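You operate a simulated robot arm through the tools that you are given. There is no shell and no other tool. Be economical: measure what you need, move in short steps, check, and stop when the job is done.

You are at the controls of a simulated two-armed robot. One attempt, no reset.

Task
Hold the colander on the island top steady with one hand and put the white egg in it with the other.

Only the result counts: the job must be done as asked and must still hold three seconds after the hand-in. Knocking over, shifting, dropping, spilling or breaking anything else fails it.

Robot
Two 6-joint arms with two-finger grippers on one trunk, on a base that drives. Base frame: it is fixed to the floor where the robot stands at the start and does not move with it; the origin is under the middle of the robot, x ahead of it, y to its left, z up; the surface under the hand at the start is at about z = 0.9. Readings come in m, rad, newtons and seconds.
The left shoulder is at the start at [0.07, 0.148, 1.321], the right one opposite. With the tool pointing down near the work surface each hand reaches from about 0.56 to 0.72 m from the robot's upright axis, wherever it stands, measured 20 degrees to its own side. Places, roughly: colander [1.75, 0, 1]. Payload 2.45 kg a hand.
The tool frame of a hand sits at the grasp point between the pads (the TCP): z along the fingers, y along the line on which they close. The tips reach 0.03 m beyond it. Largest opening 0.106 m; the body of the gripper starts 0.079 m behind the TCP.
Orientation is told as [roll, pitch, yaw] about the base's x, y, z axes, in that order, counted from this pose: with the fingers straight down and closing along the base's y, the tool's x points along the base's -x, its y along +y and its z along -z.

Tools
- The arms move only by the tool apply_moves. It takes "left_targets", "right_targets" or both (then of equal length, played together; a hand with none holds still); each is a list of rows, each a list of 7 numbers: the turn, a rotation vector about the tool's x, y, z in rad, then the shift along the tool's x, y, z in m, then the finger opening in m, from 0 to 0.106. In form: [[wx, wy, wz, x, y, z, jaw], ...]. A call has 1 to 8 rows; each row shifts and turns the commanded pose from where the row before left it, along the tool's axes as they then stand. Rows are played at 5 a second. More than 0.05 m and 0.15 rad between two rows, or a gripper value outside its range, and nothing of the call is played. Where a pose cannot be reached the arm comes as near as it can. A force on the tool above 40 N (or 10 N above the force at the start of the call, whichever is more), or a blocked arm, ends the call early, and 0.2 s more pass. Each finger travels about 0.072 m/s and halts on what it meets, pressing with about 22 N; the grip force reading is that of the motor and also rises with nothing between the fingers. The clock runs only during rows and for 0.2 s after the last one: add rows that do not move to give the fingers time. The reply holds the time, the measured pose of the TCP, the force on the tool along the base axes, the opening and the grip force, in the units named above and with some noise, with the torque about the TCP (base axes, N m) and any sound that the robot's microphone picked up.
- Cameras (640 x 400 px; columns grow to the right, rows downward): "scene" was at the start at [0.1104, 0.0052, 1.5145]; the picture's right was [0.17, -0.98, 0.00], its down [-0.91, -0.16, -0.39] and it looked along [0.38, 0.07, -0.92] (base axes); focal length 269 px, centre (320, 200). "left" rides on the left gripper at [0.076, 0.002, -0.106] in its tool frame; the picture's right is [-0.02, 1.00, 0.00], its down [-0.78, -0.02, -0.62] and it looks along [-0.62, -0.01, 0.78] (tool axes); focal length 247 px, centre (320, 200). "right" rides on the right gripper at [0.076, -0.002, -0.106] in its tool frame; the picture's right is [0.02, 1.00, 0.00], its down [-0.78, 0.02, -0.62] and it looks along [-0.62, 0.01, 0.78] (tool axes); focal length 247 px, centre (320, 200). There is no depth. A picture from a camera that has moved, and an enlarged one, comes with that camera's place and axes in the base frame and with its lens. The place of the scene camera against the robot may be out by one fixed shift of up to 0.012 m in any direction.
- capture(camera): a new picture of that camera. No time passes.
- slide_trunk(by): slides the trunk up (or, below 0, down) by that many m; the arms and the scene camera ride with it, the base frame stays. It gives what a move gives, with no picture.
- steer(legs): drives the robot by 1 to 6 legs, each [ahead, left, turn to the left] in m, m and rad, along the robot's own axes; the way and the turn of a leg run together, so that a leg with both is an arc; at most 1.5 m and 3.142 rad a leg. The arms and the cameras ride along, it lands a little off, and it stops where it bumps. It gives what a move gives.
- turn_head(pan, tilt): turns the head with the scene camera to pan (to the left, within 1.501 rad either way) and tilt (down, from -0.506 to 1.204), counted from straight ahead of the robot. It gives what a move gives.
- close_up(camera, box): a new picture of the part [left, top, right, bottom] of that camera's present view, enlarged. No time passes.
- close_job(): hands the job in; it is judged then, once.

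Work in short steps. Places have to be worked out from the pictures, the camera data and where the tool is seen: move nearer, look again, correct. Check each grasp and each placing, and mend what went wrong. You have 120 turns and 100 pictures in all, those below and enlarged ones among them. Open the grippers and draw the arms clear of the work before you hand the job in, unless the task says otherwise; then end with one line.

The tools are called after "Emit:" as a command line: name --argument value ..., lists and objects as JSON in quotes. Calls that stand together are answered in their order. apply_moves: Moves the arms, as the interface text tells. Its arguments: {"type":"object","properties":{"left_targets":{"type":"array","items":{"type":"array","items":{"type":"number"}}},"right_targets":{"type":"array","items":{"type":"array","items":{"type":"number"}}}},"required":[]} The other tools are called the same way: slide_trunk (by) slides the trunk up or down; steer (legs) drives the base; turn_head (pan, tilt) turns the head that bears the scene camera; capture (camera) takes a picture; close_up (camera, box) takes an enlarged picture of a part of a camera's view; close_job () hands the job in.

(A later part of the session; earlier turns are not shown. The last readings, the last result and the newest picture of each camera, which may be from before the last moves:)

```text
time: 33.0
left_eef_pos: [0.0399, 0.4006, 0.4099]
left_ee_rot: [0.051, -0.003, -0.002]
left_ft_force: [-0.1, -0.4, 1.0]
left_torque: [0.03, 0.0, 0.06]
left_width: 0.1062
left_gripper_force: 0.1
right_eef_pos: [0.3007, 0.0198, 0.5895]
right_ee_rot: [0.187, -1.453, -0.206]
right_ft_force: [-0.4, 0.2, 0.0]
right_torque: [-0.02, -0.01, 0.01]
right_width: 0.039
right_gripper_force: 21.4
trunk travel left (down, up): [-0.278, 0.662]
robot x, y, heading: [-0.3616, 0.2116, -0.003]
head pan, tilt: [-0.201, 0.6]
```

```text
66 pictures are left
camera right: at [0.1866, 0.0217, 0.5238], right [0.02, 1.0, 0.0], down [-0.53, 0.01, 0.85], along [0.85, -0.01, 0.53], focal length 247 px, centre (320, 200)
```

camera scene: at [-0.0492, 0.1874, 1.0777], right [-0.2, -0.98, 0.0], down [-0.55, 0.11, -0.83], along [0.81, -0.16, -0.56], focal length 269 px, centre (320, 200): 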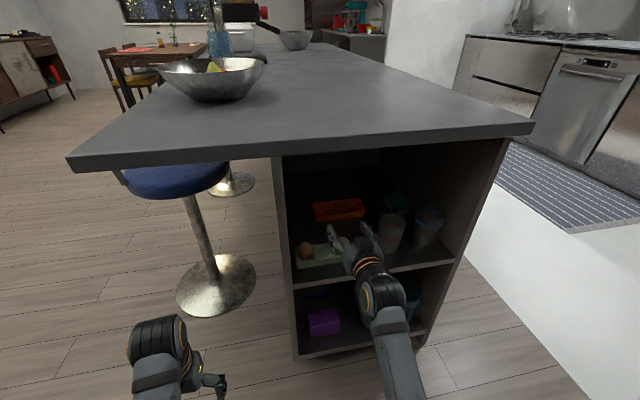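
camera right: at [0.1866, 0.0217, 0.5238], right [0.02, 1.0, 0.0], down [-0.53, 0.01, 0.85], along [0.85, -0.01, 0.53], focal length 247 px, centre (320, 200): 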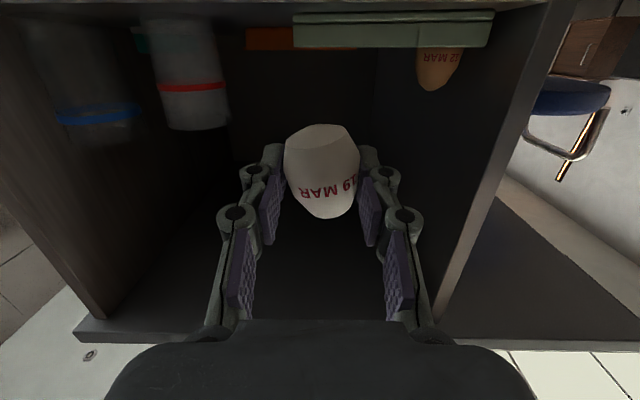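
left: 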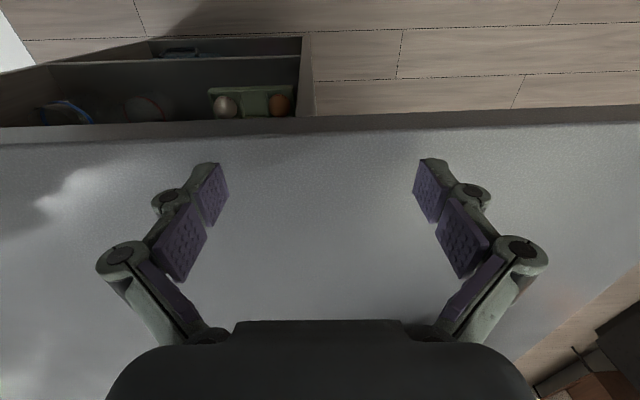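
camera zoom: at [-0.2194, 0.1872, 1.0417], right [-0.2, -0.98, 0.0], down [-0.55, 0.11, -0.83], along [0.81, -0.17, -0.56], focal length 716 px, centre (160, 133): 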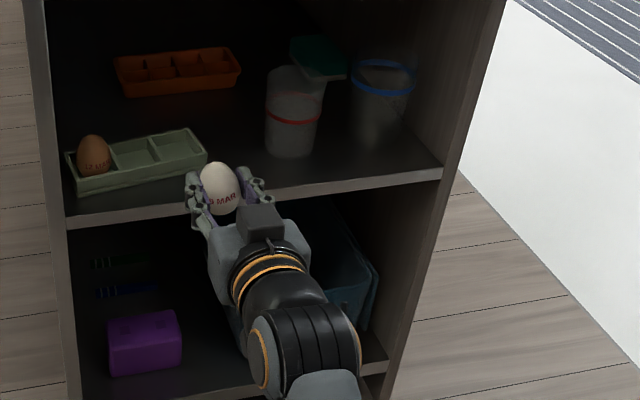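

The carton yawed about 10° (left end ~2 cm forward). I'll repair that with a gentle push of the left hand at its left end: first retract the egg hand and pitch the left hand forward.

Emit:
apply_moves --right_targets '[[0, 0, 0, 0, 0, -0.025, 0.015], [0, 0, 0, 0, 0, -0.025, 0.015], [0, 0, 0, 0, 0, -0.025, 0.015], [0, 0, 0, 0, 0, -0.025, 0.015], [0, 0, 0, 0, 0, -0.025, 0.015], [0, 0, 0, 0, 0, -0.025, 0.015], [0, 0, 0, 0, 0, -0.025, 0.015], [0, 0, 0, 0, 0, -0.015, 0.015]]' --left_targets '[[0, -0.149, 0, -0.0208, 0, -0.0235, 0.03], [0, -0.149, 0, -0.0241, 0, -0.0202, 0.0], [0, -0.149, 0, -0.0269, 0, -0.0163, 0.0], [0, -0.149, 0, -0.0289, 0, -0.0121, 0.0], [0, -0.149, 0, -0.0304, 0, -0.0076, 0.0], [0, -0.149, 0, -0.0313, 0, -0.003, 0.0], [0, -0.149, 0, -0.0314, 0, 0.0017, 0.0], [0, -0.149, 0, -0.0308, 0, 0.0063, 0.0]]'

Emit:
apply_moves --left_targets '[[0, -0.13, -0.14, 0, 0, 0, 0.0], [0, -0.13, 0, 0, 0, 0, 0.0], [0, 0, 0, 0, 0, 0, 0.0]]'

Emit:
capture --camera "left"

Emit:
capture --camera "right"

```text
time: 34.0
left_eef_pos: [0.1309, 0.4371, 0.5115]
left_ee_rot: [0.253, -0.619, -0.158]
left_ft_force: [0.1, -0.6, 0.6]
left_torque: [0.03, 0.0, 0.0]
left_width: 0.0
left_gripper_force: 22.0
right_eef_pos: [0.202, 0.0145, 0.6087]
right_ee_rot: [-0.391, -1.464, 0.386]
right_ft_force: [0.4, -0.1, -0.4]
right_torque: [0.01, 0.0, 0.04]
right_width: 0.0392
right_gripper_force: 22.1
trunk travel left (down, up): [-0.278, 0.662]
robot x, y, heading: [-0.3621, 0.2078, -0.001]
head pan, tilt: [-0.201, 0.6]
stopped in row 5 (left hand): the arm was blocked; the commanded pose is now the measured one
```

```text
refused: row 1 steps farther than a row can; nothing moved
```

```text
65 pictures are left
camera left: at [0.0082, 0.4313, 0.5519], right [0.03, 0.98, 0.22], down [0.26, -0.22, 0.94], along [0.97, 0.03, -0.26], focal length 247 px, centre (320, 200)
```

left: 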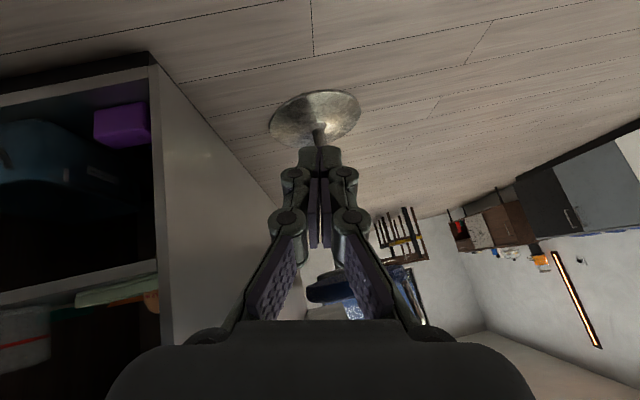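

```text
64 pictures are left
camera right: at [0.0889, 0.0118, 0.5412], right [0.0, 1.0, -0.06], down [-0.54, 0.05, 0.84], along [0.84, 0.03, 0.54], focal length 247 px, centre (320, 200)
```

right: 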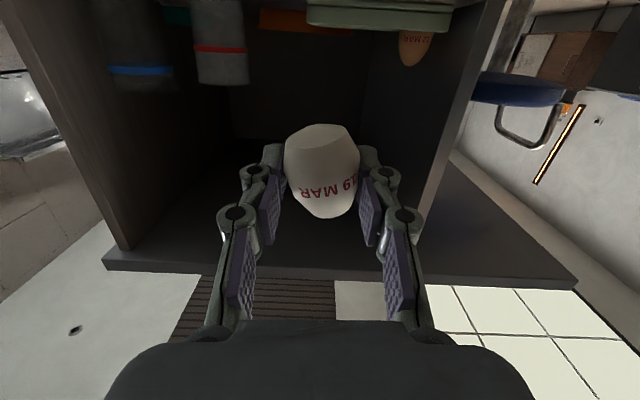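

The left arm stalled midway; I'll move it forward first, then continue pitching.

Emit:
apply_moves --left_targets '[[0, 0, 0, -0.0243, 0, 0.0174, 0.0], [0, 0, 0, -0.0243, 0, 0.0174, 0.0], [0, 0, 0, -0.0243, 0, 0.0174, 0.0], [0, 0, 0, -0.0243, 0, 0.0174, 0.0]]'

Emit:
apply_moves --left_targets '[[0, -0.14, 0, -0.01, 0, 0.01, 0.0], [0, -0.14, 0, -0.01, 0, 0.01, 0.0], [0, -0.14, 0, -0.01, 0, 0.01, 0.0], [0, -0.14, 0, -0.01, 0, 0.01, 0.0], [0, 0, -0.14, 0, 0, 0, 0]]'

Emit:
capture --camera "left"

```text
time: 35.0
left_eef_pos: [0.2498, 0.4343, 0.5141]
left_ee_rot: [0.25, -0.62, -0.156]
left_ft_force: [-0.5, 0.4, -0.3]
left_torque: [-0.01, -0.03, 0.0]
left_width: 0.0002
left_gripper_force: 22.6
right_eef_pos: [0.2031, 0.0145, 0.6086]
right_ee_rot: [-0.393, -1.466, 0.385]
right_ft_force: [0.2, -0.3, -1.0]
right_torque: [0.0, 0.01, -0.03]
right_width: 0.0392
right_gripper_force: 22.0
trunk travel left (down, up): [-0.278, 0.662]
robot x, y, heading: [-0.3567, 0.2093, -0.004]
head pan, tilt: [-0.201, 0.6]
```

```text
time: 36.2
left_eef_pos: [0.3062, 0.4345, 0.5169]
left_ee_rot: [0.197, -1.197, -0.14]
left_ft_force: [-0.9, 0.0, -0.1]
left_torque: [-0.02, -0.02, -0.01]
left_width: 0.0
left_gripper_force: 21.9
right_eef_pos: [0.2031, 0.0141, 0.609]
right_ee_rot: [-0.391, -1.466, 0.383]
right_ft_force: [-1.4, -0.3, -0.3]
right_torque: [0.01, 0.01, -0.01]
right_width: 0.0389
right_gripper_force: 22.1
trunk travel left (down, up): [-0.278, 0.662]
robot x, y, heading: [-0.3581, 0.2086, -0.004]
head pan, tilt: [-0.201, 0.6]
```

```text
63 pictures are left
camera left: at [0.1805, 0.4322, 0.4844], right [-0.03, 1.0, 0.09], down [-0.3, -0.1, 0.95], along [0.95, 0.01, 0.3], focal length 247 px, centre (320, 200)
```

left: 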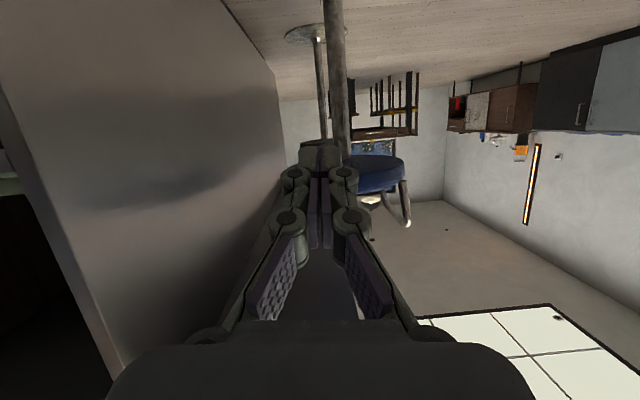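

Left hand is ready. I'll drive right so it lines up with the carton's left end, staying in front of the shelf, and look.

Emit:
steer --legs '[[0, -0.303, 0.003]]'

Emit:
capture --camera "left"

Emit:
turn_head --pan 0.2 --tilt 0.6

Emit:
close_up --camera "scene" --box '[200, 150, 440, 300]'

```text
time: 38.3
left_eef_pos: [0.3032, 0.1379, 0.5168]
left_ee_rot: [0.199, -1.198, -0.138]
left_ft_force: [0.3, -0.6, -0.5]
left_torque: [-0.01, 0.01, -0.01]
left_width: 0.0
left_gripper_force: 21.7
right_eef_pos: [0.2028, -0.2816, 0.6073]
right_ee_rot: [-0.389, -1.465, 0.387]
right_ft_force: [0.4, 0.3, -1.1]
right_torque: [0.0, 0.04, -0.01]
right_width: 0.0388
right_gripper_force: 22.0
trunk travel left (down, up): [-0.278, 0.662]
robot x, y, heading: [-0.3604, -0.0867, -0.001]
head pan, tilt: [-0.201, 0.6]
```

```text
62 pictures are left
camera left: at [0.1789, 0.1352, 0.4847], right [-0.04, 0.99, 0.09], down [-0.29, -0.1, 0.95], along [0.95, 0.01, 0.3], focal length 247 px, centre (320, 200)
```

left: 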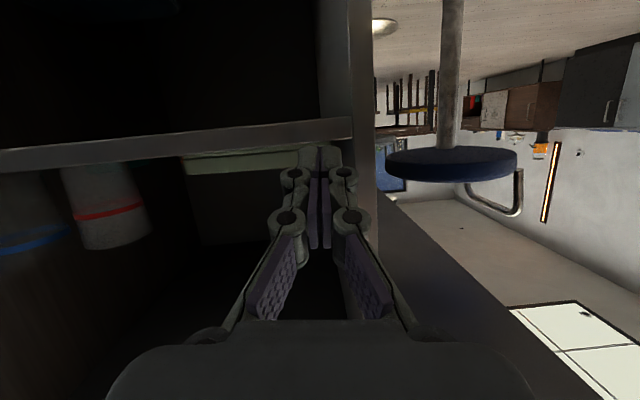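

```text
time: 39.2
left_eef_pos: [0.3046, 0.1373, 0.5158]
left_ee_rot: [0.198, -1.199, -0.138]
left_ft_force: [0.0, 0.2, -0.6]
left_torque: [0.04, 0.02, 0.0]
left_width: 0.0
left_gripper_force: 22.3
right_eef_pos: [0.2022, -0.2819, 0.6072]
right_ee_rot: [-0.393, -1.464, 0.393]
right_ft_force: [0.2, 0.4, -1.2]
right_torque: [0.01, -0.02, -0.02]
right_width: 0.0386
right_gripper_force: 22.3
trunk travel left (down, up): [-0.278, 0.662]
robot x, y, heading: [-0.3573, -0.0877, 0.003]
head pan, tilt: [0.201, 0.6]
```

```text
2.67 times, centred on (320, 225) of scene
camera zoom: at [-0.2193, -0.0765, 1.0417], right [0.2, -0.98, 0.0], down [-0.55, -0.11, -0.82], along [0.81, 0.17, -0.57], focal length 716 px, centre (320, 133)
```

zoom: 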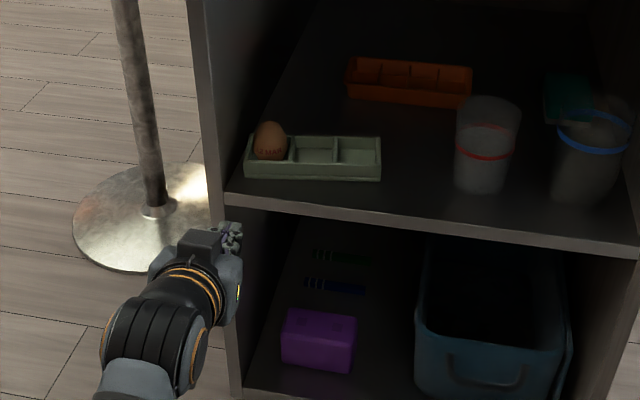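

The carton's left end is ~2.5 cm too far forward. I'll raise slightly, shift 9 mm right, and drive up close in front of the carton.

Emit:
slide_trunk --by 0.017

Emit:
apply_moves --left_targets '[[0, 0, 0, 0, -0.009, 0, 0], [0, 0, 0, 0, 0, 0, 0]]'

Emit:
steer --legs '[[0.075, 0, 0]]'

Emit:
capture --camera "left"

Emit:
close_up --camera "scene" --box '[200, 170, 360, 270]'

```text
time: 39.8
left_eef_pos: [0.3051, 0.1371, 0.5337]
left_ee_rot: [0.197, -1.196, -0.136]
left_ft_force: [0.6, 0.1, 0.8]
left_torque: [0.0, 0.01, 0.01]
left_width: 0.0001
left_gripper_force: 22.4
right_eef_pos: [0.2029, -0.2821, 0.6263]
right_ee_rot: [-0.392, -1.465, 0.389]
right_ft_force: [0.3, 0.6, -0.9]
right_torque: [-0.02, -0.01, 0.0]
right_width: 0.0388
right_gripper_force: 22.5
trunk travel left (down, up): [-0.295, 0.645]
robot x, y, heading: [-0.3563, -0.0871, 0.003]
head pan, tilt: [0.201, 0.6]
```

```text
time: 40.4
left_eef_pos: [0.3038, 0.1282, 0.5334]
left_ee_rot: [0.201, -1.196, -0.138]
left_ft_force: [-1.2, -0.7, 0.2]
left_torque: [0.0, -0.03, 0.0]
left_width: 0.0
left_gripper_force: 22.2
right_eef_pos: [0.2029, -0.2817, 0.6267]
right_ee_rot: [-0.39, -1.466, 0.388]
right_ft_force: [0.2, 0.0, 0.5]
right_torque: [0.01, -0.02, 0.03]
right_width: 0.0385
right_gripper_force: 21.7
trunk travel left (down, up): [-0.295, 0.645]
robot x, y, heading: [-0.3605, -0.0878, -0.002]
head pan, tilt: [0.201, 0.6]
```

```text
time: 41.4
left_eef_pos: [0.3806, 0.1285, 0.5333]
left_ee_rot: [0.197, -1.194, -0.136]
left_ft_force: [-0.1, -0.4, 0.4]
left_torque: [-0.03, 0.02, 0.03]
left_width: 0.0
left_gripper_force: 22.1
right_eef_pos: [0.2798, -0.282, 0.6245]
right_ee_rot: [-0.388, -1.465, 0.388]
right_ft_force: [0.0, -0.7, -1.1]
right_torque: [0.01, 0.02, -0.03]
right_width: 0.0386
right_gripper_force: 21.8
trunk travel left (down, up): [-0.295, 0.645]
robot x, y, heading: [-0.2817, -0.0868, 0.006]
head pan, tilt: [0.201, 0.6]
```

```text
60 pictures are left
camera left: at [0.2555, 0.126, 0.5007], right [-0.04, 0.99, 0.09], down [-0.29, -0.1, 0.95], along [0.96, 0.01, 0.3], focal length 247 px, centre (320, 200)
```

left: 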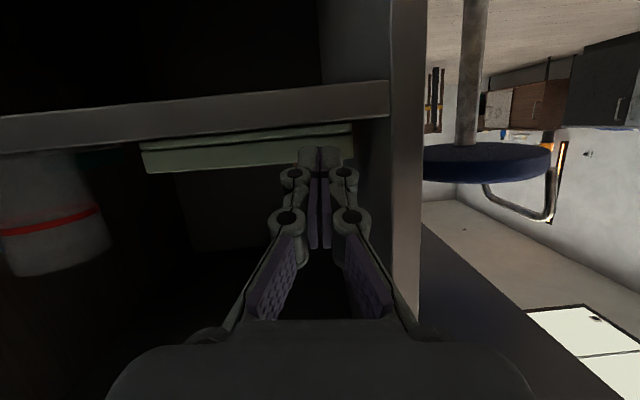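

```text
4.00 times, centred on (280, 220) of scene
camera zoom: at [-0.1422, -0.0763, 1.0585], right [0.2, -0.98, 0.0], down [-0.55, -0.11, -0.82], along [0.81, 0.17, -0.57], focal length 1075 px, centre (480, 120)
```

zoom: 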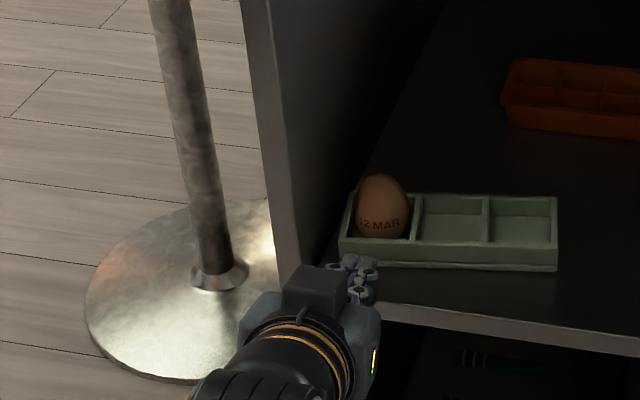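

Fingertips are just short of the carton. I'll advance in small level steps and watch.

Emit:
apply_moves --left_targets '[[0, 0, 0, -0.0029, 0, 0.0075, 0], [0, 0, 0, -0.0029, 0, 0.0075, 0], [0, 0, 0, -0.0018, 0, 0.0047, 0], [0, 0, 0, 0, 0, 0, 0]]'

Emit:
close_up --camera "scene" --box '[200, 170, 360, 270]'

```text
time: 42.4
left_eef_pos: [0.4027, 0.1296, 0.5335]
left_ee_rot: [0.199, -1.196, -0.137]
left_ft_force: [-1.1, 0.1, 0.2]
left_torque: [0.02, 0.03, -0.01]
left_width: 0.0001
left_gripper_force: 21.8
right_eef_pos: [0.2792, -0.2814, 0.6248]
right_ee_rot: [-0.393, -1.463, 0.392]
right_ft_force: [0.0, 0.1, -0.5]
right_torque: [-0.02, 0.03, -0.03]
right_width: 0.0385
right_gripper_force: 21.8
trunk travel left (down, up): [-0.295, 0.645]
robot x, y, heading: [-0.2845, -0.0893, 0.002]
head pan, tilt: [0.201, 0.6]
```

```text
4.00 times, centred on (280, 220) of scene
camera zoom: at [-0.1428, -0.0763, 1.0587], right [0.2, -0.98, 0.0], down [-0.55, -0.11, -0.82], along [0.81, 0.17, -0.57], focal length 1075 px, centre (480, 120)
```

zoom: 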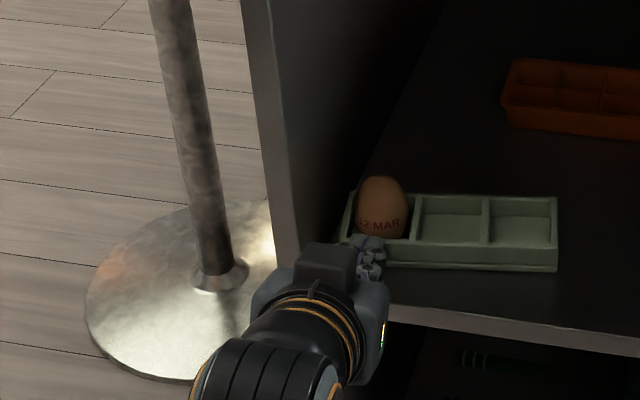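

No contact yet (carton unmoved). Advance 1.6 cm more in 4 mm steps.

Emit:
apply_moves --left_targets '[[0, 0, 0, -0.0015, 0, 0.0037, 0], [0, 0, 0, -0.0015, 0, 0.0037, 0], [0, 0, 0, -0.0015, 0, 0.0037, 0], [0, 0, 0, -0.0015, 0, 0.0037, 0], [0, 0, 0, 0, 0, 0, 0]]'

Emit:
close_up --camera "scene" --box '[200, 170, 360, 270]'

```text
time: 43.6
left_eef_pos: [0.4177, 0.1311, 0.5331]
left_ee_rot: [0.197, -1.195, -0.134]
left_ft_force: [-1.4, 0.3, 0.1]
left_torque: [-0.01, -0.05, -0.01]
left_width: 0.0059
left_gripper_force: 21.9
right_eef_pos: [0.2796, -0.2822, 0.6255]
right_ee_rot: [-0.394, -1.465, 0.391]
right_ft_force: [0.1, 0.1, 0.1]
right_torque: [0.0, -0.02, -0.02]
right_width: 0.0383
right_gripper_force: 22.1
trunk travel left (down, up): [-0.295, 0.645]
robot x, y, heading: [-0.2825, -0.0885, 0.003]
head pan, tilt: [0.201, 0.6]
```

```text
4.00 times, centred on (280, 220) of scene
camera zoom: at [-0.143, -0.0764, 1.0587], right [0.2, -0.98, 0.0], down [-0.55, -0.11, -0.83], along [0.81, 0.17, -0.56], focal length 1075 px, centre (480, 120)
```

zoom: 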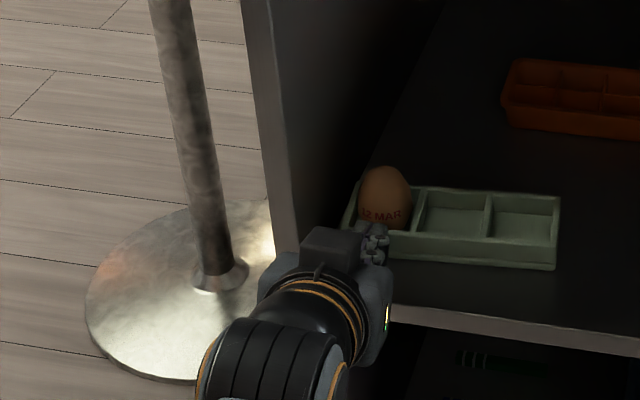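

The carton is rotating back as wanted, right end staying put. Another 9 mm.

Emit:
apply_moves --left_targets '[[0, 0, 0, -0.0011, 0, 0.0028, 0], [0, 0, 0, -0.0011, 0, 0.0028, 0], [0, 0, 0, -0.0011, 0, 0.0028, 0], [0, 0, 0, 0, 0, 0, 0]]'

Emit:
close_up --camera "scene" --box '[200, 170, 360, 270]'

```text
time: 44.6
left_eef_pos: [0.4266, 0.131, 0.5333]
left_ee_rot: [0.197, -1.195, -0.137]
left_ft_force: [-0.2, 0.2, 0.4]
left_torque: [0.01, 0.02, 0.01]
left_width: 0.0001
left_gripper_force: 21.6
right_eef_pos: [0.2796, -0.2823, 0.6256]
right_ee_rot: [-0.393, -1.464, 0.391]
right_ft_force: [0.4, 0.5, -1.4]
right_torque: [-0.02, 0.02, -0.01]
right_width: 0.0383
right_gripper_force: 21.6
trunk travel left (down, up): [-0.295, 0.645]
robot x, y, heading: [-0.2825, -0.0858, 0.001]
head pan, tilt: [0.201, 0.6]
```

```text
4.00 times, centred on (280, 220) of scene
camera zoom: at [-0.1429, -0.0764, 1.0587], right [0.2, -0.98, 0.0], down [-0.55, -0.11, -0.82], along [0.81, 0.17, -0.57], focal length 1075 px, centre (480, 120)
```

zoom: 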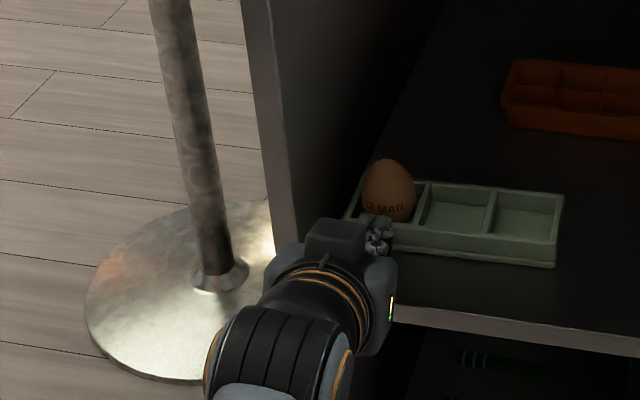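

Carton is nearly parallel again. Now back straight out.

Emit:
steer --legs '[[-0.12, 0, 0]]'

Emit:
close_up --camera "scene" --box '[200, 150, 440, 300]'

Emit:
capture --camera "right"

```text
time: 45.9
left_eef_pos: [0.3082, 0.131, 0.5335]
left_ee_rot: [0.199, -1.199, -0.136]
left_ft_force: [-0.4, -0.2, 0.2]
left_torque: [0.04, -0.01, -0.04]
left_width: 0.0
left_gripper_force: 21.7
right_eef_pos: [0.1607, -0.2807, 0.6262]
right_ee_rot: [-0.396, -1.466, 0.394]
right_ft_force: [0.4, -0.1, -0.6]
right_torque: [-0.02, 0.03, -0.01]
right_width: 0.0385
right_gripper_force: 22.2
trunk travel left (down, up): [-0.295, 0.645]
robot x, y, heading: [-0.4008, -0.0919, 0.006]
head pan, tilt: [0.201, 0.6]
```

```text
2.67 times, centred on (320, 225) of scene
camera zoom: at [-0.262, -0.0764, 1.0588], right [0.2, -0.98, 0.0], down [-0.55, -0.11, -0.83], along [0.81, 0.17, -0.56], focal length 716 px, centre (320, 133)
```

zoom: 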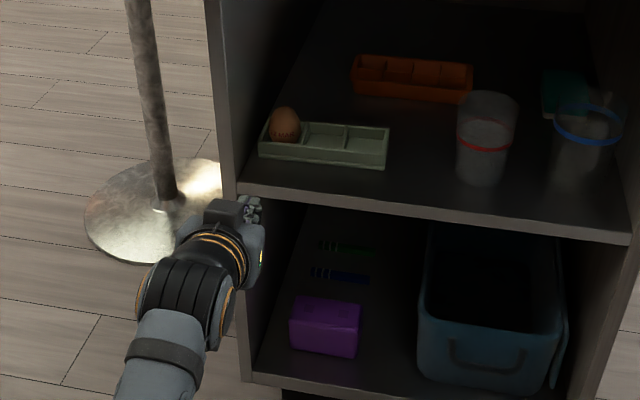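

```text
54 pictures are left
camera right: at [0.0475, -0.2849, 0.5588], right [0.0, 1.0, -0.06], down [-0.54, 0.05, 0.84], along [0.84, 0.04, 0.54], focal length 247 px, centre (320, 200)
```

right: 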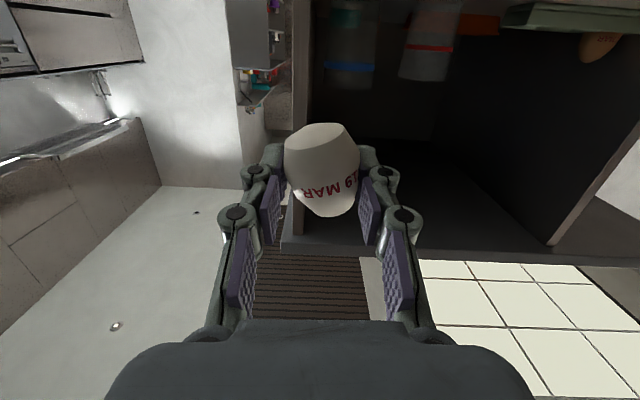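

The carton is back within about a centimetre and the egg is secure. Now raise the trunk fully and look right along the aisle for the drive to the colander.

Emit:
slide_trunk --by 0.6

Emit:
turn_head --pan -0.7 --tilt 0.5

Emit:
capture --camera "scene"

```text
refused: 0.6 is not a number from -0.4 to 0.4
```

```text
time: 47.1
left_eef_pos: [0.3081, 0.131, 0.5331]
left_ee_rot: [0.197, -1.198, -0.136]
left_ft_force: [-0.6, 0.5, -0.8]
left_torque: [0.02, 0.02, -0.01]
left_width: 0.0001
left_gripper_force: 22.3
right_eef_pos: [0.1608, -0.2802, 0.6259]
right_ee_rot: [-0.395, -1.465, 0.395]
right_ft_force: [0.5, 0.6, 0.1]
right_torque: [-0.01, 0.03, 0.05]
right_width: 0.0381
right_gripper_force: 22.2
trunk travel left (down, up): [-0.295, 0.645]
robot x, y, heading: [-0.4041, -0.0906, 0.003]
head pan, tilt: [-0.7, 0.499]
```

```text
53 pictures are left
camera scene: at [-0.2781, -0.1526, 1.0677], right [-0.64, -0.77, 0.0], down [-0.37, 0.31, -0.88], along [0.67, -0.56, -0.48], focal length 269 px, centre (320, 200)
```

scene: 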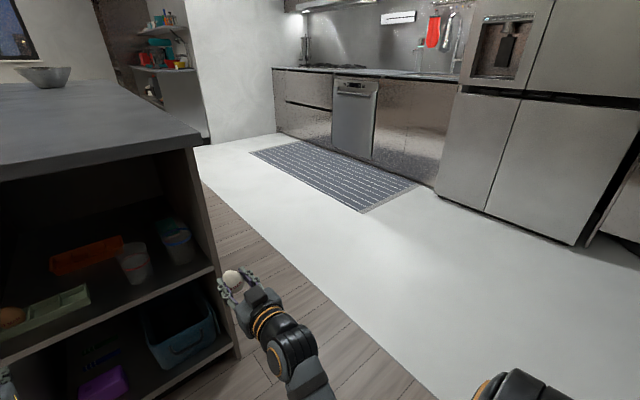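

The aisle is clear. Drive right past the island corner, then raise the trunk.

Emit:
steer --legs '[[0, -0.95, 0]]'

Emit:
slide_trunk --by 0.4

Emit:
slide_trunk --by 0.24

Emit:
steer --legs '[[1.1, 0, 0], [1.0, 0, 0]]'

Emit:
turn_head --pan 1.4 --tilt 0.5

Emit:
capture --camera "scene"

```text
time: 52.1
left_eef_pos: [0.3134, -0.8182, 0.5332]
left_ee_rot: [0.199, -1.197, -0.126]
left_ft_force: [-0.4, 0.2, 0.3]
left_torque: [0.03, 0.02, -0.02]
left_width: 0.0
left_gripper_force: 21.4
right_eef_pos: [0.1708, -1.2314, 0.6251]
right_ee_rot: [-0.391, -1.464, 0.405]
right_ft_force: [0.1, 0.9, -0.3]
right_torque: [0.04, 0.0, 0.01]
right_width: 0.0379
right_gripper_force: 22.5
trunk travel left (down, up): [-0.295, 0.645]
robot x, y, heading: [-0.3927, -1.0434, 0.015]
head pan, tilt: [-0.7, 0.499]
```

```text
time: 55.9
left_eef_pos: [0.3124, -0.8186, 0.9343]
left_ee_rot: [0.198, -1.198, -0.126]
left_ft_force: [-0.3, -0.6, 0.7]
left_torque: [0.01, 0.04, -0.03]
left_width: 0.0
left_gripper_force: 21.7
right_eef_pos: [0.1705, -1.2309, 1.0264]
right_ee_rot: [-0.395, -1.465, 0.401]
right_ft_force: [0.3, 0.0, -0.3]
right_torque: [0.01, 0.04, 0.01]
right_width: 0.0377
right_gripper_force: 21.8
trunk travel left (down, up): [-0.695, 0.245]
robot x, y, heading: [-0.3933, -1.0435, 0.013]
head pan, tilt: [-0.7, 0.499]
```

```text
time: 58.4
left_eef_pos: [0.3135, -0.8182, 1.1736]
left_ee_rot: [0.197, -1.195, -0.125]
left_ft_force: [-0.1, 0.2, 0.2]
left_torque: [0.01, -0.03, 0.02]
left_width: 0.0
left_gripper_force: 22.0
right_eef_pos: [0.1713, -1.2311, 1.2658]
right_ee_rot: [-0.395, -1.465, 0.403]
right_ft_force: [0.0, -0.7, -0.7]
right_torque: [0.04, 0.03, 0.02]
right_width: 0.0379
right_gripper_force: 21.6
trunk travel left (down, up): [-0.935, 0.005]
robot x, y, heading: [-0.3938, -1.0459, 0.013]
head pan, tilt: [-0.7, 0.499]
```

```text
time: 68.8
left_eef_pos: [2.4128, -0.8338, 1.1736]
left_ee_rot: [0.198, -1.199, -0.145]
left_ft_force: [0.3, -0.2, 0.4]
left_torque: [-0.03, -0.01, 0.01]
left_width: 0.0001
left_gripper_force: 21.8
right_eef_pos: [2.262, -1.2436, 1.267]
right_ee_rot: [-0.398, -1.465, 0.385]
right_ft_force: [-0.4, 0.4, -1.4]
right_torque: [0.02, 0.0, -0.01]
right_width: 0.0378
right_gripper_force: 21.9
trunk travel left (down, up): [-0.935, 0.005]
robot x, y, heading: [1.7016, -1.046, -0.011]
head pan, tilt: [-0.7, 0.499]
```

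```text
time: 70.8
left_eef_pos: [2.4147, -0.8329, 1.1728]
left_ee_rot: [0.197, -1.195, -0.146]
left_ft_force: [-0.1, -0.5, 0.1]
left_torque: [-0.03, 0.0, 0.0]
left_width: 0.0
left_gripper_force: 21.8
right_eef_pos: [2.262, -1.2443, 1.2651]
right_ee_rot: [-0.396, -1.464, 0.385]
right_ft_force: [-0.4, 0.8, 0.2]
right_torque: [-0.03, 0.02, 0.05]
right_width: 0.0378
right_gripper_force: 22.0
trunk travel left (down, up): [-0.935, 0.005]
robot x, y, heading: [1.7002, -1.0446, -0.007]
head pan, tilt: [1.4, 0.499]
```

```text
52 pictures are left
camera scene: at [1.7725, -0.961, 1.7078], right [0.98, -0.18, 0.0], down [-0.09, -0.47, -0.88], along [0.16, 0.86, -0.48], focal length 269 px, centre (320, 200)
```

scene: 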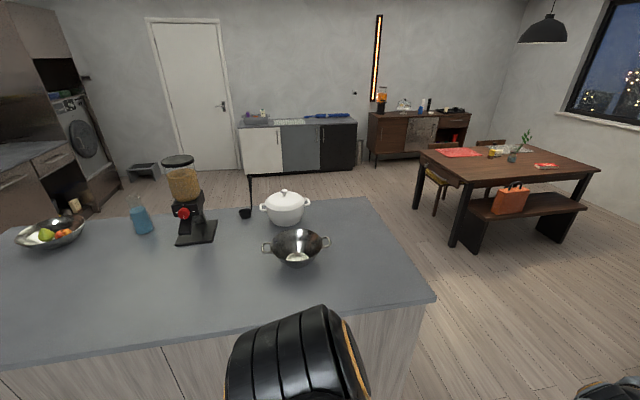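

Colander estimated at about (1.84, 0.0), two handles along x. I'll go ahead 0.17 m, turn left to face the island, then look again.

Emit:
steer --legs '[[0.17, 0, 0], [0, 0, 1.578]]'

Emit:
turn_head --pan 0 --tilt 0.75

Emit:
capture --camera "scene"

```text
time: 76.0
left_eef_pos: [1.6677, -0.3317, 1.1739]
left_ee_rot: [0.2, -1.197, 1.408]
left_ft_force: [-0.8, 0.4, -0.2]
left_torque: [-0.03, 0.01, -0.01]
left_width: 0.0
left_gripper_force: 22.0
right_eef_pos: [2.076, -0.4902, 1.2663]
right_ee_rot: [-0.395, -1.463, 1.937]
right_ft_force: [0.2, 0.0, -0.5]
right_torque: [-0.01, 0.0, -0.02]
right_width: 0.0378
right_gripper_force: 21.5
trunk travel left (down, up): [-0.935, 0.005]
robot x, y, heading: [1.869, -1.0464, 1.547]
head pan, tilt: [1.4, 0.499]
```

```text
time: 77.6
left_eef_pos: [1.6687, -0.3314, 1.1732]
left_ee_rot: [0.197, -1.197, 1.406]
left_ft_force: [-0.1, -0.1, -0.5]
left_torque: [-0.04, 0.0, 0.01]
left_width: 0.0
left_gripper_force: 22.2
right_eef_pos: [2.0747, -0.4903, 1.2657]
right_ee_rot: [-0.397, -1.464, 1.94]
right_ft_force: [0.2, -0.7, -0.7]
right_torque: [0.01, -0.02, 0.03]
right_width: 0.0378
right_gripper_force: 22.2
trunk travel left (down, up): [-0.935, 0.005]
robot x, y, heading: [1.8674, -1.0441, 1.544]
head pan, tilt: [0.0, 0.75]
```

```text
51 pictures are left
camera scene: at [1.8748, -0.9184, 1.6858], right [1.0, -0.03, 0.0], down [-0.02, -0.68, -0.73], along [0.02, 0.73, -0.68], focal length 269 px, centre (320, 200)
```

scene: 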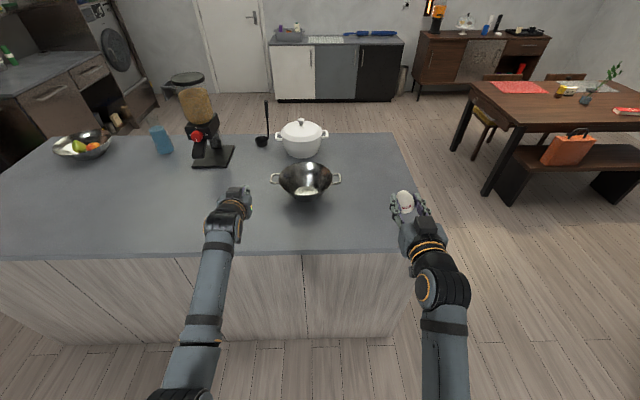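

Zoom in on the colander.

Emit:
close_up --camera "scene" --box '[240, 110, 368, 210]'

```text
4.00 times, centred on (304, 160) of scene
camera zoom: at [1.8748, -0.9184, 1.6858], right [1.0, -0.03, 0.0], down [-0.02, -0.68, -0.73], along [0.02, 0.73, -0.68], focal length 1075 px, centre (384, 360)
```

zoom: 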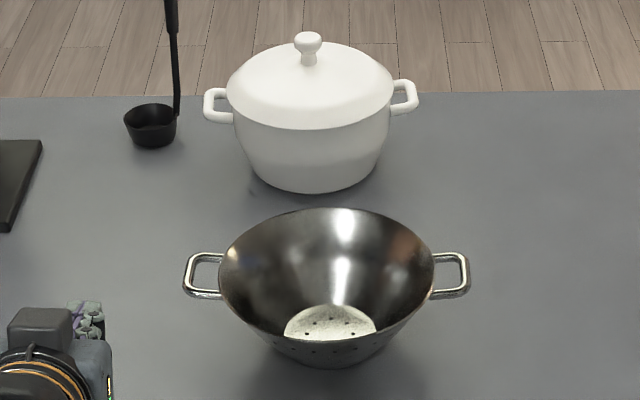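

Colander rim radius ≈0.11, centre ≈(1.838, −0.04), rim z≈0.99. I'll turn the left hand back to pointing down (opening it), before moving in.

Emit:
apply_moves --left_targets '[[0, 0.149, 0, 0.0052, 0, -0.0108, 0.03], [0, 0.149, 0, 0.0068, 0, -0.0099, 0.06], [0, 0.149, 0, 0.0082, 0, -0.0088, 0.06], [0, 0.149, 0, 0.0094, 0, -0.0075, 0.06], [0, 0.149, 0, 0.0104, 0, -0.006, 0.06], [0, 0.149, 0, 0.0112, 0, -0.0043, 0.06], [0, 0.149, 0, 0.0117, 0, -0.0026, 0.06], [0, 0.149, 0, 0.012, 0, -0.0008, 0.06]]'

Emit:
slide_trunk --by -0.08

```text
time: 79.4
left_eef_pos: [1.6692, -0.4269, 1.1652]
left_ee_rot: [0.072, -0.006, 1.59]
left_ft_force: [-0.3, 0.2, 0.8]
left_torque: [-0.01, -0.01, 0.02]
left_width: 0.06
left_gripper_force: 0.0
right_eef_pos: [2.0763, -0.4892, 1.2661]
right_ee_rot: [-0.395, -1.464, 1.935]
right_ft_force: [0.5, 0.1, -0.4]
right_torque: [-0.01, -0.02, -0.03]
right_width: 0.0378
right_gripper_force: 21.9
trunk travel left (down, up): [-0.935, 0.005]
robot x, y, heading: [1.8679, -1.0454, 1.546]
head pan, tilt: [0.0, 0.75]
```

```text
time: 80.5
left_eef_pos: [1.6707, -0.4256, 1.0866]
left_ee_rot: [0.071, -0.01, 1.588]
left_ft_force: [0.0, -0.3, -0.3]
left_torque: [-0.01, 0.03, 0.04]
left_width: 0.0601
left_gripper_force: 0.1
right_eef_pos: [2.0759, -0.4897, 1.1862]
right_ee_rot: [-0.396, -1.463, 1.938]
right_ft_force: [0.9, -0.3, 0.2]
right_torque: [0.0, 0.02, -0.01]
right_width: 0.038
right_gripper_force: 21.8
trunk travel left (down, up): [-0.855, 0.085]
robot x, y, heading: [1.8668, -1.0467, 1.546]
head pan, tilt: [0.0, 0.75]
```

Left hand is now vertical. Yaw it ~33° so the jaws close radially on the front-left rim, then drive forward 0.32 m.

Emit:
apply_moves --left_targets '[[0, 0, -0.145, 0, 0, 0, 0.06], [0, 0, -0.145, 0, 0, 0, 0.06], [0, 0, -0.145, 0, 0, 0, 0.06], [0, 0, -0.145, 0, 0, 0, 0.06], [0, 0, 0, 0, 0, 0, 0.06]]'

Emit:
steer --legs '[[0.3, 0, 0.02]]'

Emit:
capture --camera "left"

Emit:
capture --camera "scene"

```text
time: 81.7
left_eef_pos: [1.6693, -0.4269, 1.0838]
left_ee_rot: [0.054, -0.048, 2.171]
left_ft_force: [-1.0, 0.7, 0.9]
left_torque: [0.02, -0.02, -0.01]
left_width: 0.06
left_gripper_force: 0.0
right_eef_pos: [2.0757, -0.4907, 1.1863]
right_ee_rot: [-0.395, -1.464, 1.938]
right_ft_force: [0.2, 0.0, -0.5]
right_torque: [0.0, -0.02, 0.01]
right_width: 0.0378
right_gripper_force: 21.8
trunk travel left (down, up): [-0.855, 0.085]
robot x, y, heading: [1.8701, -1.0488, 1.542]
head pan, tilt: [0.0, 0.75]
```

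```text
time: 83.8
left_eef_pos: [1.662, -0.1366, 1.0852]
left_ee_rot: [0.053, -0.05, 2.188]
left_ft_force: [0.1, -0.2, 0.7]
left_torque: [0.01, 0.02, 0.01]
left_width: 0.0598
left_gripper_force: 0.1
right_eef_pos: [2.0702, -0.1925, 1.1869]
right_ee_rot: [-0.403, -1.467, 1.962]
right_ft_force: [0.6, 0.4, -0.1]
right_torque: [-0.01, 0.0, -0.02]
right_width: 0.038
right_gripper_force: 21.9
trunk travel left (down, up): [-0.855, 0.085]
robot x, y, heading: [1.8701, -0.7487, 1.566]
head pan, tilt: [0.0, 0.75]
```

```text
49 pictures are left
camera left: at [1.7137, -0.201, 1.1895], right [-0.82, -0.56, 0.05], down [-0.39, 0.64, 0.66], along [-0.41, 0.52, -0.75], focal length 247 px, centre (320, 200)
```

left: 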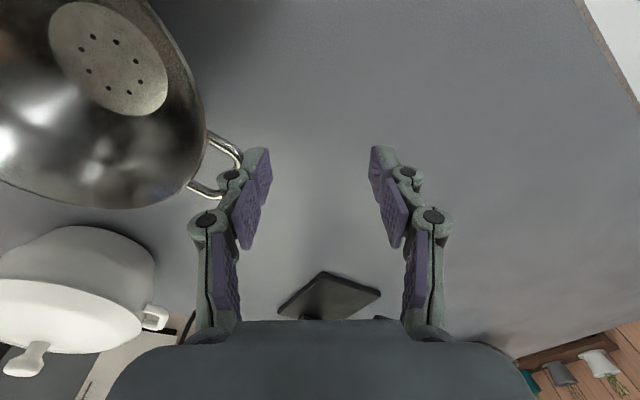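

```text
48 pictures are left
camera scene: at [1.8773, -0.6251, 1.606], right [1.0, -0.01, 0.0], down [0.0, -0.68, -0.73], along [0.0, 0.73, -0.68], focal length 269 px, centre (320, 200)
```

scene: 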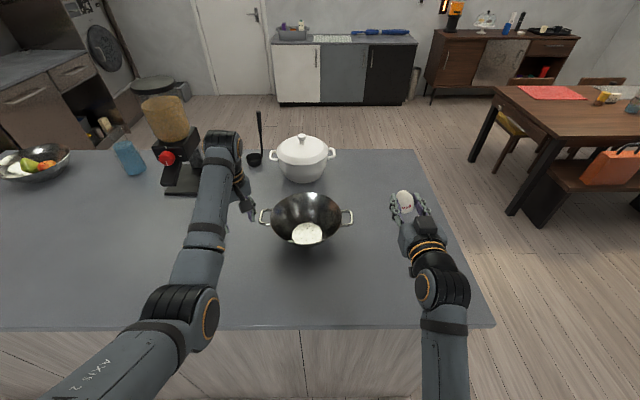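

Colander centre ≈(1.837, −0.045), rim z≈0.995. I'll shift the left hand over the front-left rim point and tilt it ~29° so the pads follow the sloping wall.

Emit:
apply_moves --left_targets '[[0, 0, 0, 0.0082, -0.0289, 0, 0.07], [0, 0, 0, 0.0082, -0.0289, 0, 0.07], [0, 0, 0, 0.0082, -0.0289, 0, 0.07], [0.125, 0, 0, 0, 0, 0, 0.07], [0.125, 0, 0, 0, 0, 0, 0.07], [0.125, 0, 0, 0, 0, 0, 0.07], [0.125, 0, 0, 0, 0, 0, 0.07], [0, 0, 0, 0, 0, 0, 0.07]]'

Emit:
capture --camera "left"

Emit:
close_up --camera "scene" --box '[210, 140, 370, 270]'

```text
time: 85.6
left_eef_pos: [1.7491, -0.104, 1.0788]
left_ee_rot: [-0.447, -0.049, 2.189]
left_ft_force: [-1.1, -0.1, 0.2]
left_torque: [0.03, 0.0, -0.01]
left_width: 0.0699
left_gripper_force: 0.0
right_eef_pos: [2.0709, -0.1914, 1.1852]
right_ee_rot: [-0.394, -1.464, 1.954]
right_ft_force: [-0.2, -0.1, 0.0]
right_torque: [0.03, 0.01, 0.0]
right_width: 0.0378
right_gripper_force: 21.8
trunk travel left (down, up): [-0.855, 0.085]
robot x, y, heading: [1.8722, -0.7516, 1.563]
head pan, tilt: [0.0, 0.75]
```

```text
47 pictures are left
camera left: at [1.7571, -0.1986, 1.1715], right [-0.76, -0.49, -0.43], down [-0.64, 0.47, 0.61], along [-0.09, 0.74, -0.67], focal length 247 px, centre (320, 200)
```

left: 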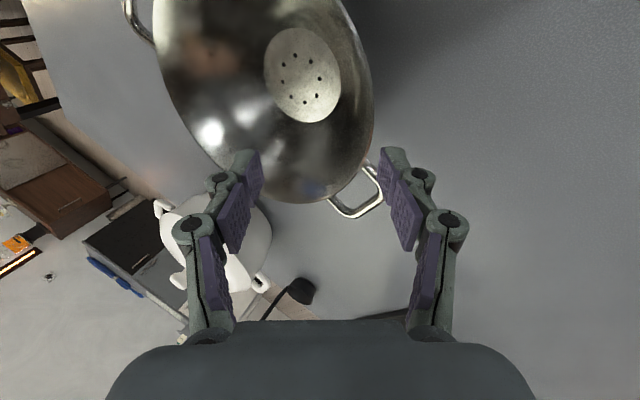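

```text
3.08 times, centred on (290, 205) of scene
camera zoom: at [1.8777, -0.6228, 1.6058], right [1.0, -0.01, 0.0], down [0.0, -0.68, -0.73], along [0.0, 0.73, -0.68], focal length 827 px, centre (412, 185)
```

zoom: 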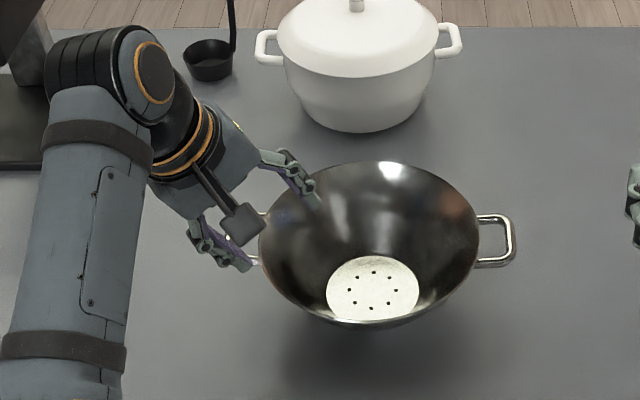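

The tool axis meets rim height ~4 cm inside the rim; shift outward 39 mm along the closing axis and re-check.

Emit:
apply_moves --left_targets '[[0, 0, 0, 0.0032, 0.0195, 0, 0.07], [0, 0, 0, 0.0033, 0.0195, 0, 0.07], [0, 0, 0, 0, 0, 0, 0.07]]'

Emit:
capture --camera "left"

Emit:
close_up --camera "scene" --box '[210, 140, 370, 270]'

```text
time: 86.4
left_eef_pos: [1.7221, -0.1302, 1.0628]
left_ee_rot: [-0.446, -0.047, 2.19]
left_ft_force: [-0.1, 0.3, -0.1]
left_torque: [0.01, -0.01, -0.02]
left_width: 0.0698
left_gripper_force: 0.1
right_eef_pos: [2.0714, -0.191, 1.1844]
right_ee_rot: [-0.392, -1.465, 1.952]
right_ft_force: [0.0, 0.0, -2.2]
right_torque: [-0.01, -0.03, 0.03]
right_width: 0.0377
right_gripper_force: 22.1
trunk travel left (down, up): [-0.855, 0.085]
robot x, y, heading: [1.8713, -0.7518, 1.56]
head pan, tilt: [0.0, 0.75]
```

```text
45 pictures are left
camera left: at [1.7314, -0.2231, 1.1555], right [-0.76, -0.49, -0.43], down [-0.64, 0.47, 0.61], along [-0.09, 0.74, -0.67], focal length 247 px, centre (320, 200)
```

left: 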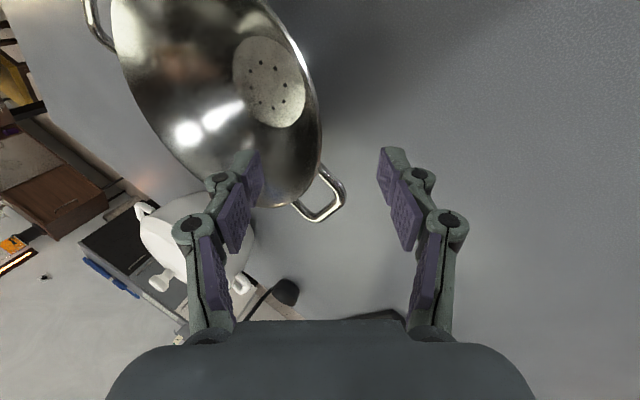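

```text
3.08 times, centred on (290, 205) of scene
camera zoom: at [1.8781, -0.6223, 1.6057], right [1.0, -0.01, 0.0], down [-0.01, -0.68, -0.73], along [0.0, 0.73, -0.68], focal length 827 px, centre (412, 185)
```

zoom: 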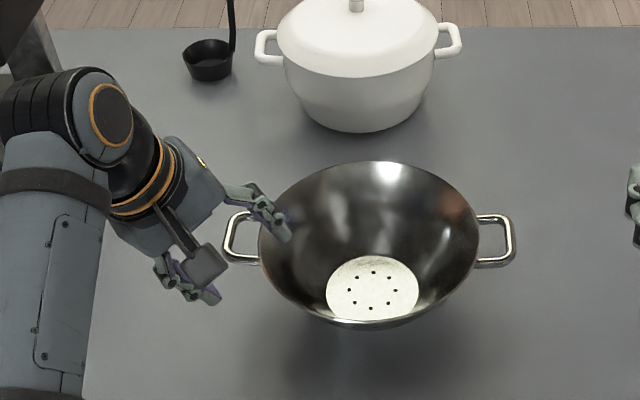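

The rim point projects exactly midway between the fingertips. Descending 6.3 cm along the tool axis so fingers straddle the rim.

Emit:
apply_moves --left_targets '[[0, 0, 0, 0, 0, 0.021, 0.07], [0, 0, 0, 0, 0, 0.021, 0.07], [0, 0, 0, 0, 0, 0.019, 0.07], [0, 0, 0, 0, 0, 0, 0.07]]'

Emit:
capture --camera "left"

Emit:
close_up --camera "scene" --box '[210, 140, 370, 270]'

```text
time: 87.4
left_eef_pos: [1.7403, -0.1141, 1.007]
left_ee_rot: [-0.446, -0.049, 2.188]
left_ft_force: [0.4, 0.6, 0.9]
left_torque: [-0.02, -0.02, -0.01]
left_width: 0.0699
left_gripper_force: 0.0
right_eef_pos: [2.0694, -0.1913, 1.1859]
right_ee_rot: [-0.397, -1.461, 1.959]
right_ft_force: [0.1, 0.4, -1.2]
right_torque: [-0.02, -0.01, 0.0]
right_width: 0.0376
right_gripper_force: 21.9
trunk travel left (down, up): [-0.855, 0.085]
robot x, y, heading: [1.8748, -0.7512, 1.563]
head pan, tilt: [0.0, 0.75]
```

```text
43 pictures are left
camera left: at [1.7503, -0.2068, 1.0994], right [-0.76, -0.49, -0.43], down [-0.64, 0.47, 0.61], along [-0.09, 0.74, -0.67], focal length 247 px, centre (320, 200)
```

left: 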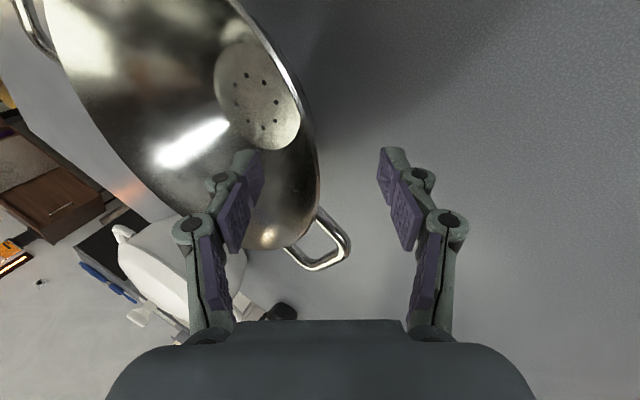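

```text
3.08 times, centred on (290, 205) of scene
camera zoom: at [1.8771, -0.6231, 1.6058], right [1.0, -0.01, 0.0], down [0.0, -0.68, -0.73], along [0.01, 0.73, -0.68], focal length 827 px, centre (412, 185)
```

zoom: 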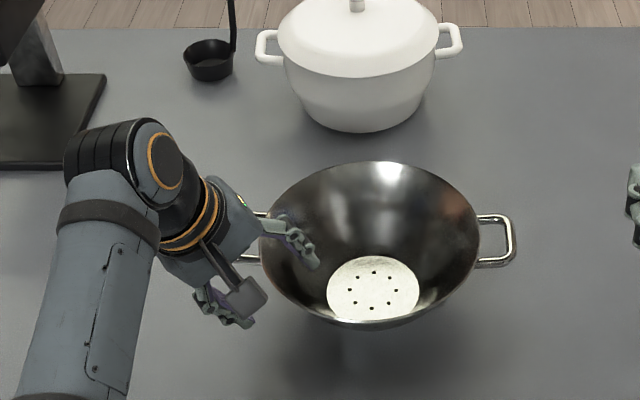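

Fingers straddle the rim well. Before clamping, I'll pitch the egg hand to ~60° down at a safe spot and check it can reach over the colander.

Emit:
apply_moves --right_targets '[[0, 0.136, 0, 0, 0, 0, 0.015], [0, 0.136, 0, 0, 0, 0, 0.015], [0, 0.136, 0, 0, 0, 0, 0.015], [0, 0.136, 0, 0, 0, 0, 0.015], [0, 0.136, 0, 0, 0, 0, 0.015], [0, 0.136, 0, 0, 0, 0, 0.015], [0, 0.136, 0, 0, 0, 0, 0.015], [0, 0, 0, 0, 0, 0, 0.015]]'

Emit:
capture --camera "right"

```text
time: 89.2
left_eef_pos: [1.7411, -0.1132, 1.007]
left_ee_rot: [-0.445, -0.048, 2.19]
left_ft_force: [-0.8, 0.6, -0.4]
left_torque: [0.05, -0.01, 0.01]
left_width: 0.07
left_gripper_force: 0.0
right_eef_pos: [2.0709, -0.1926, 1.1857]
right_ee_rot: [-0.047, -0.518, 1.585]
right_ft_force: [0.7, 0.0, -0.7]
right_torque: [0.0, 0.01, 0.0]
right_width: 0.0378
right_gripper_force: 21.5
trunk travel left (down, up): [-0.855, 0.085]
robot x, y, heading: [1.8705, -0.7532, 1.566]
head pan, tilt: [0.0, 0.75]
```

```text
41 pictures are left
camera right: at [2.0686, -0.31, 1.2382], right [-1.0, -0.01, -0.05], down [-0.05, 0.37, 0.93], along [0.01, 0.93, -0.37], focal length 247 px, centre (320, 200)
```

right: 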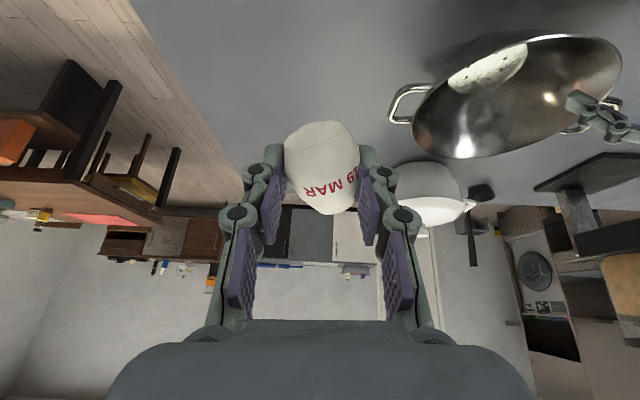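

Pose is good. Moving the egg hand over the colander at a safe height (target (1.855, −0.045, 1.13)).

Emit:
apply_moves --right_targets '[[0, 0, 0, -0.0169, 0.0358, 0.0202, 0.015], [0, 0, 0, -0.0169, 0.0358, 0.0202, 0.015], [0, 0, 0, -0.0169, 0.0358, 0.0202, 0.015], [0, 0, 0, -0.0169, 0.0358, 0.0202, 0.015], [0, 0, 0, -0.0169, 0.0358, 0.0202, 0.015], [0, 0, 0, -0.0169, 0.0358, 0.0202, 0.015], [0, 0, 0, 0, 0, 0, 0.015]]'

Emit:
capture --camera "right"

Emit:
close_up --camera "scene" --box '[220, 120, 412, 270]'

```text
time: 90.8
left_eef_pos: [1.7414, -0.1136, 1.0072]
left_ee_rot: [-0.445, -0.048, 2.188]
left_ft_force: [0.1, -0.3, 0.4]
left_torque: [0.03, 0.02, -0.03]
left_width: 0.0699
left_gripper_force: 0.0
right_eef_pos: [1.8772, -0.019, 1.1226]
right_ee_rot: [-0.044, -0.521, 1.586]
right_ft_force: [-0.5, 0.4, -0.8]
right_torque: [-0.03, 0.0, -0.01]
right_width: 0.0378
right_gripper_force: 22.4
right hand out of reach, approached as far as the arm can: row 3, 4, 5, 6
trunk travel left (down, up): [-0.855, 0.085]
robot x, y, heading: [1.8731, -0.7495, 1.56]
head pan, tilt: [0.0, 0.75]
```

```text
40 pictures are left
camera right: at [1.875, -0.1376, 1.1751], right [-1.0, -0.01, -0.05], down [-0.05, 0.37, 0.93], along [0.01, 0.93, -0.37], focal length 247 px, centre (320, 200)
```

right: 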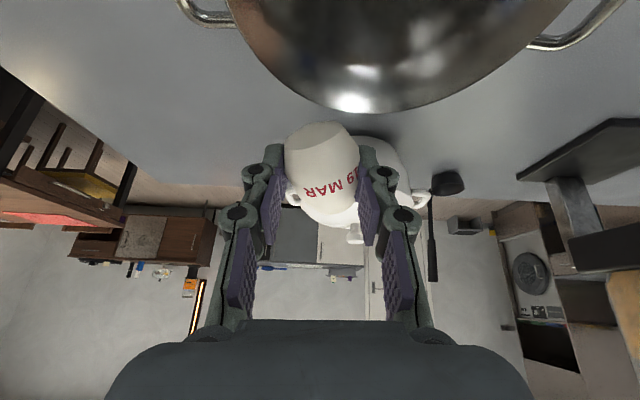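

```text
2.67 times, centred on (316, 195) of scene
camera zoom: at [1.8774, -0.6233, 1.6058], right [1.0, -0.01, 0.0], down [0.0, -0.68, -0.73], along [0.0, 0.73, -0.68], focal length 716 px, centre (331, 213)
```

zoom: 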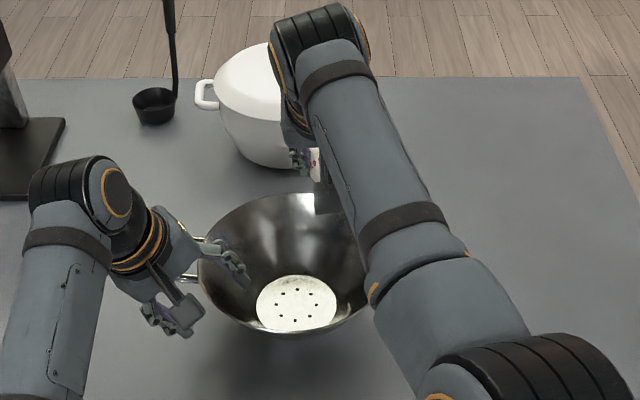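

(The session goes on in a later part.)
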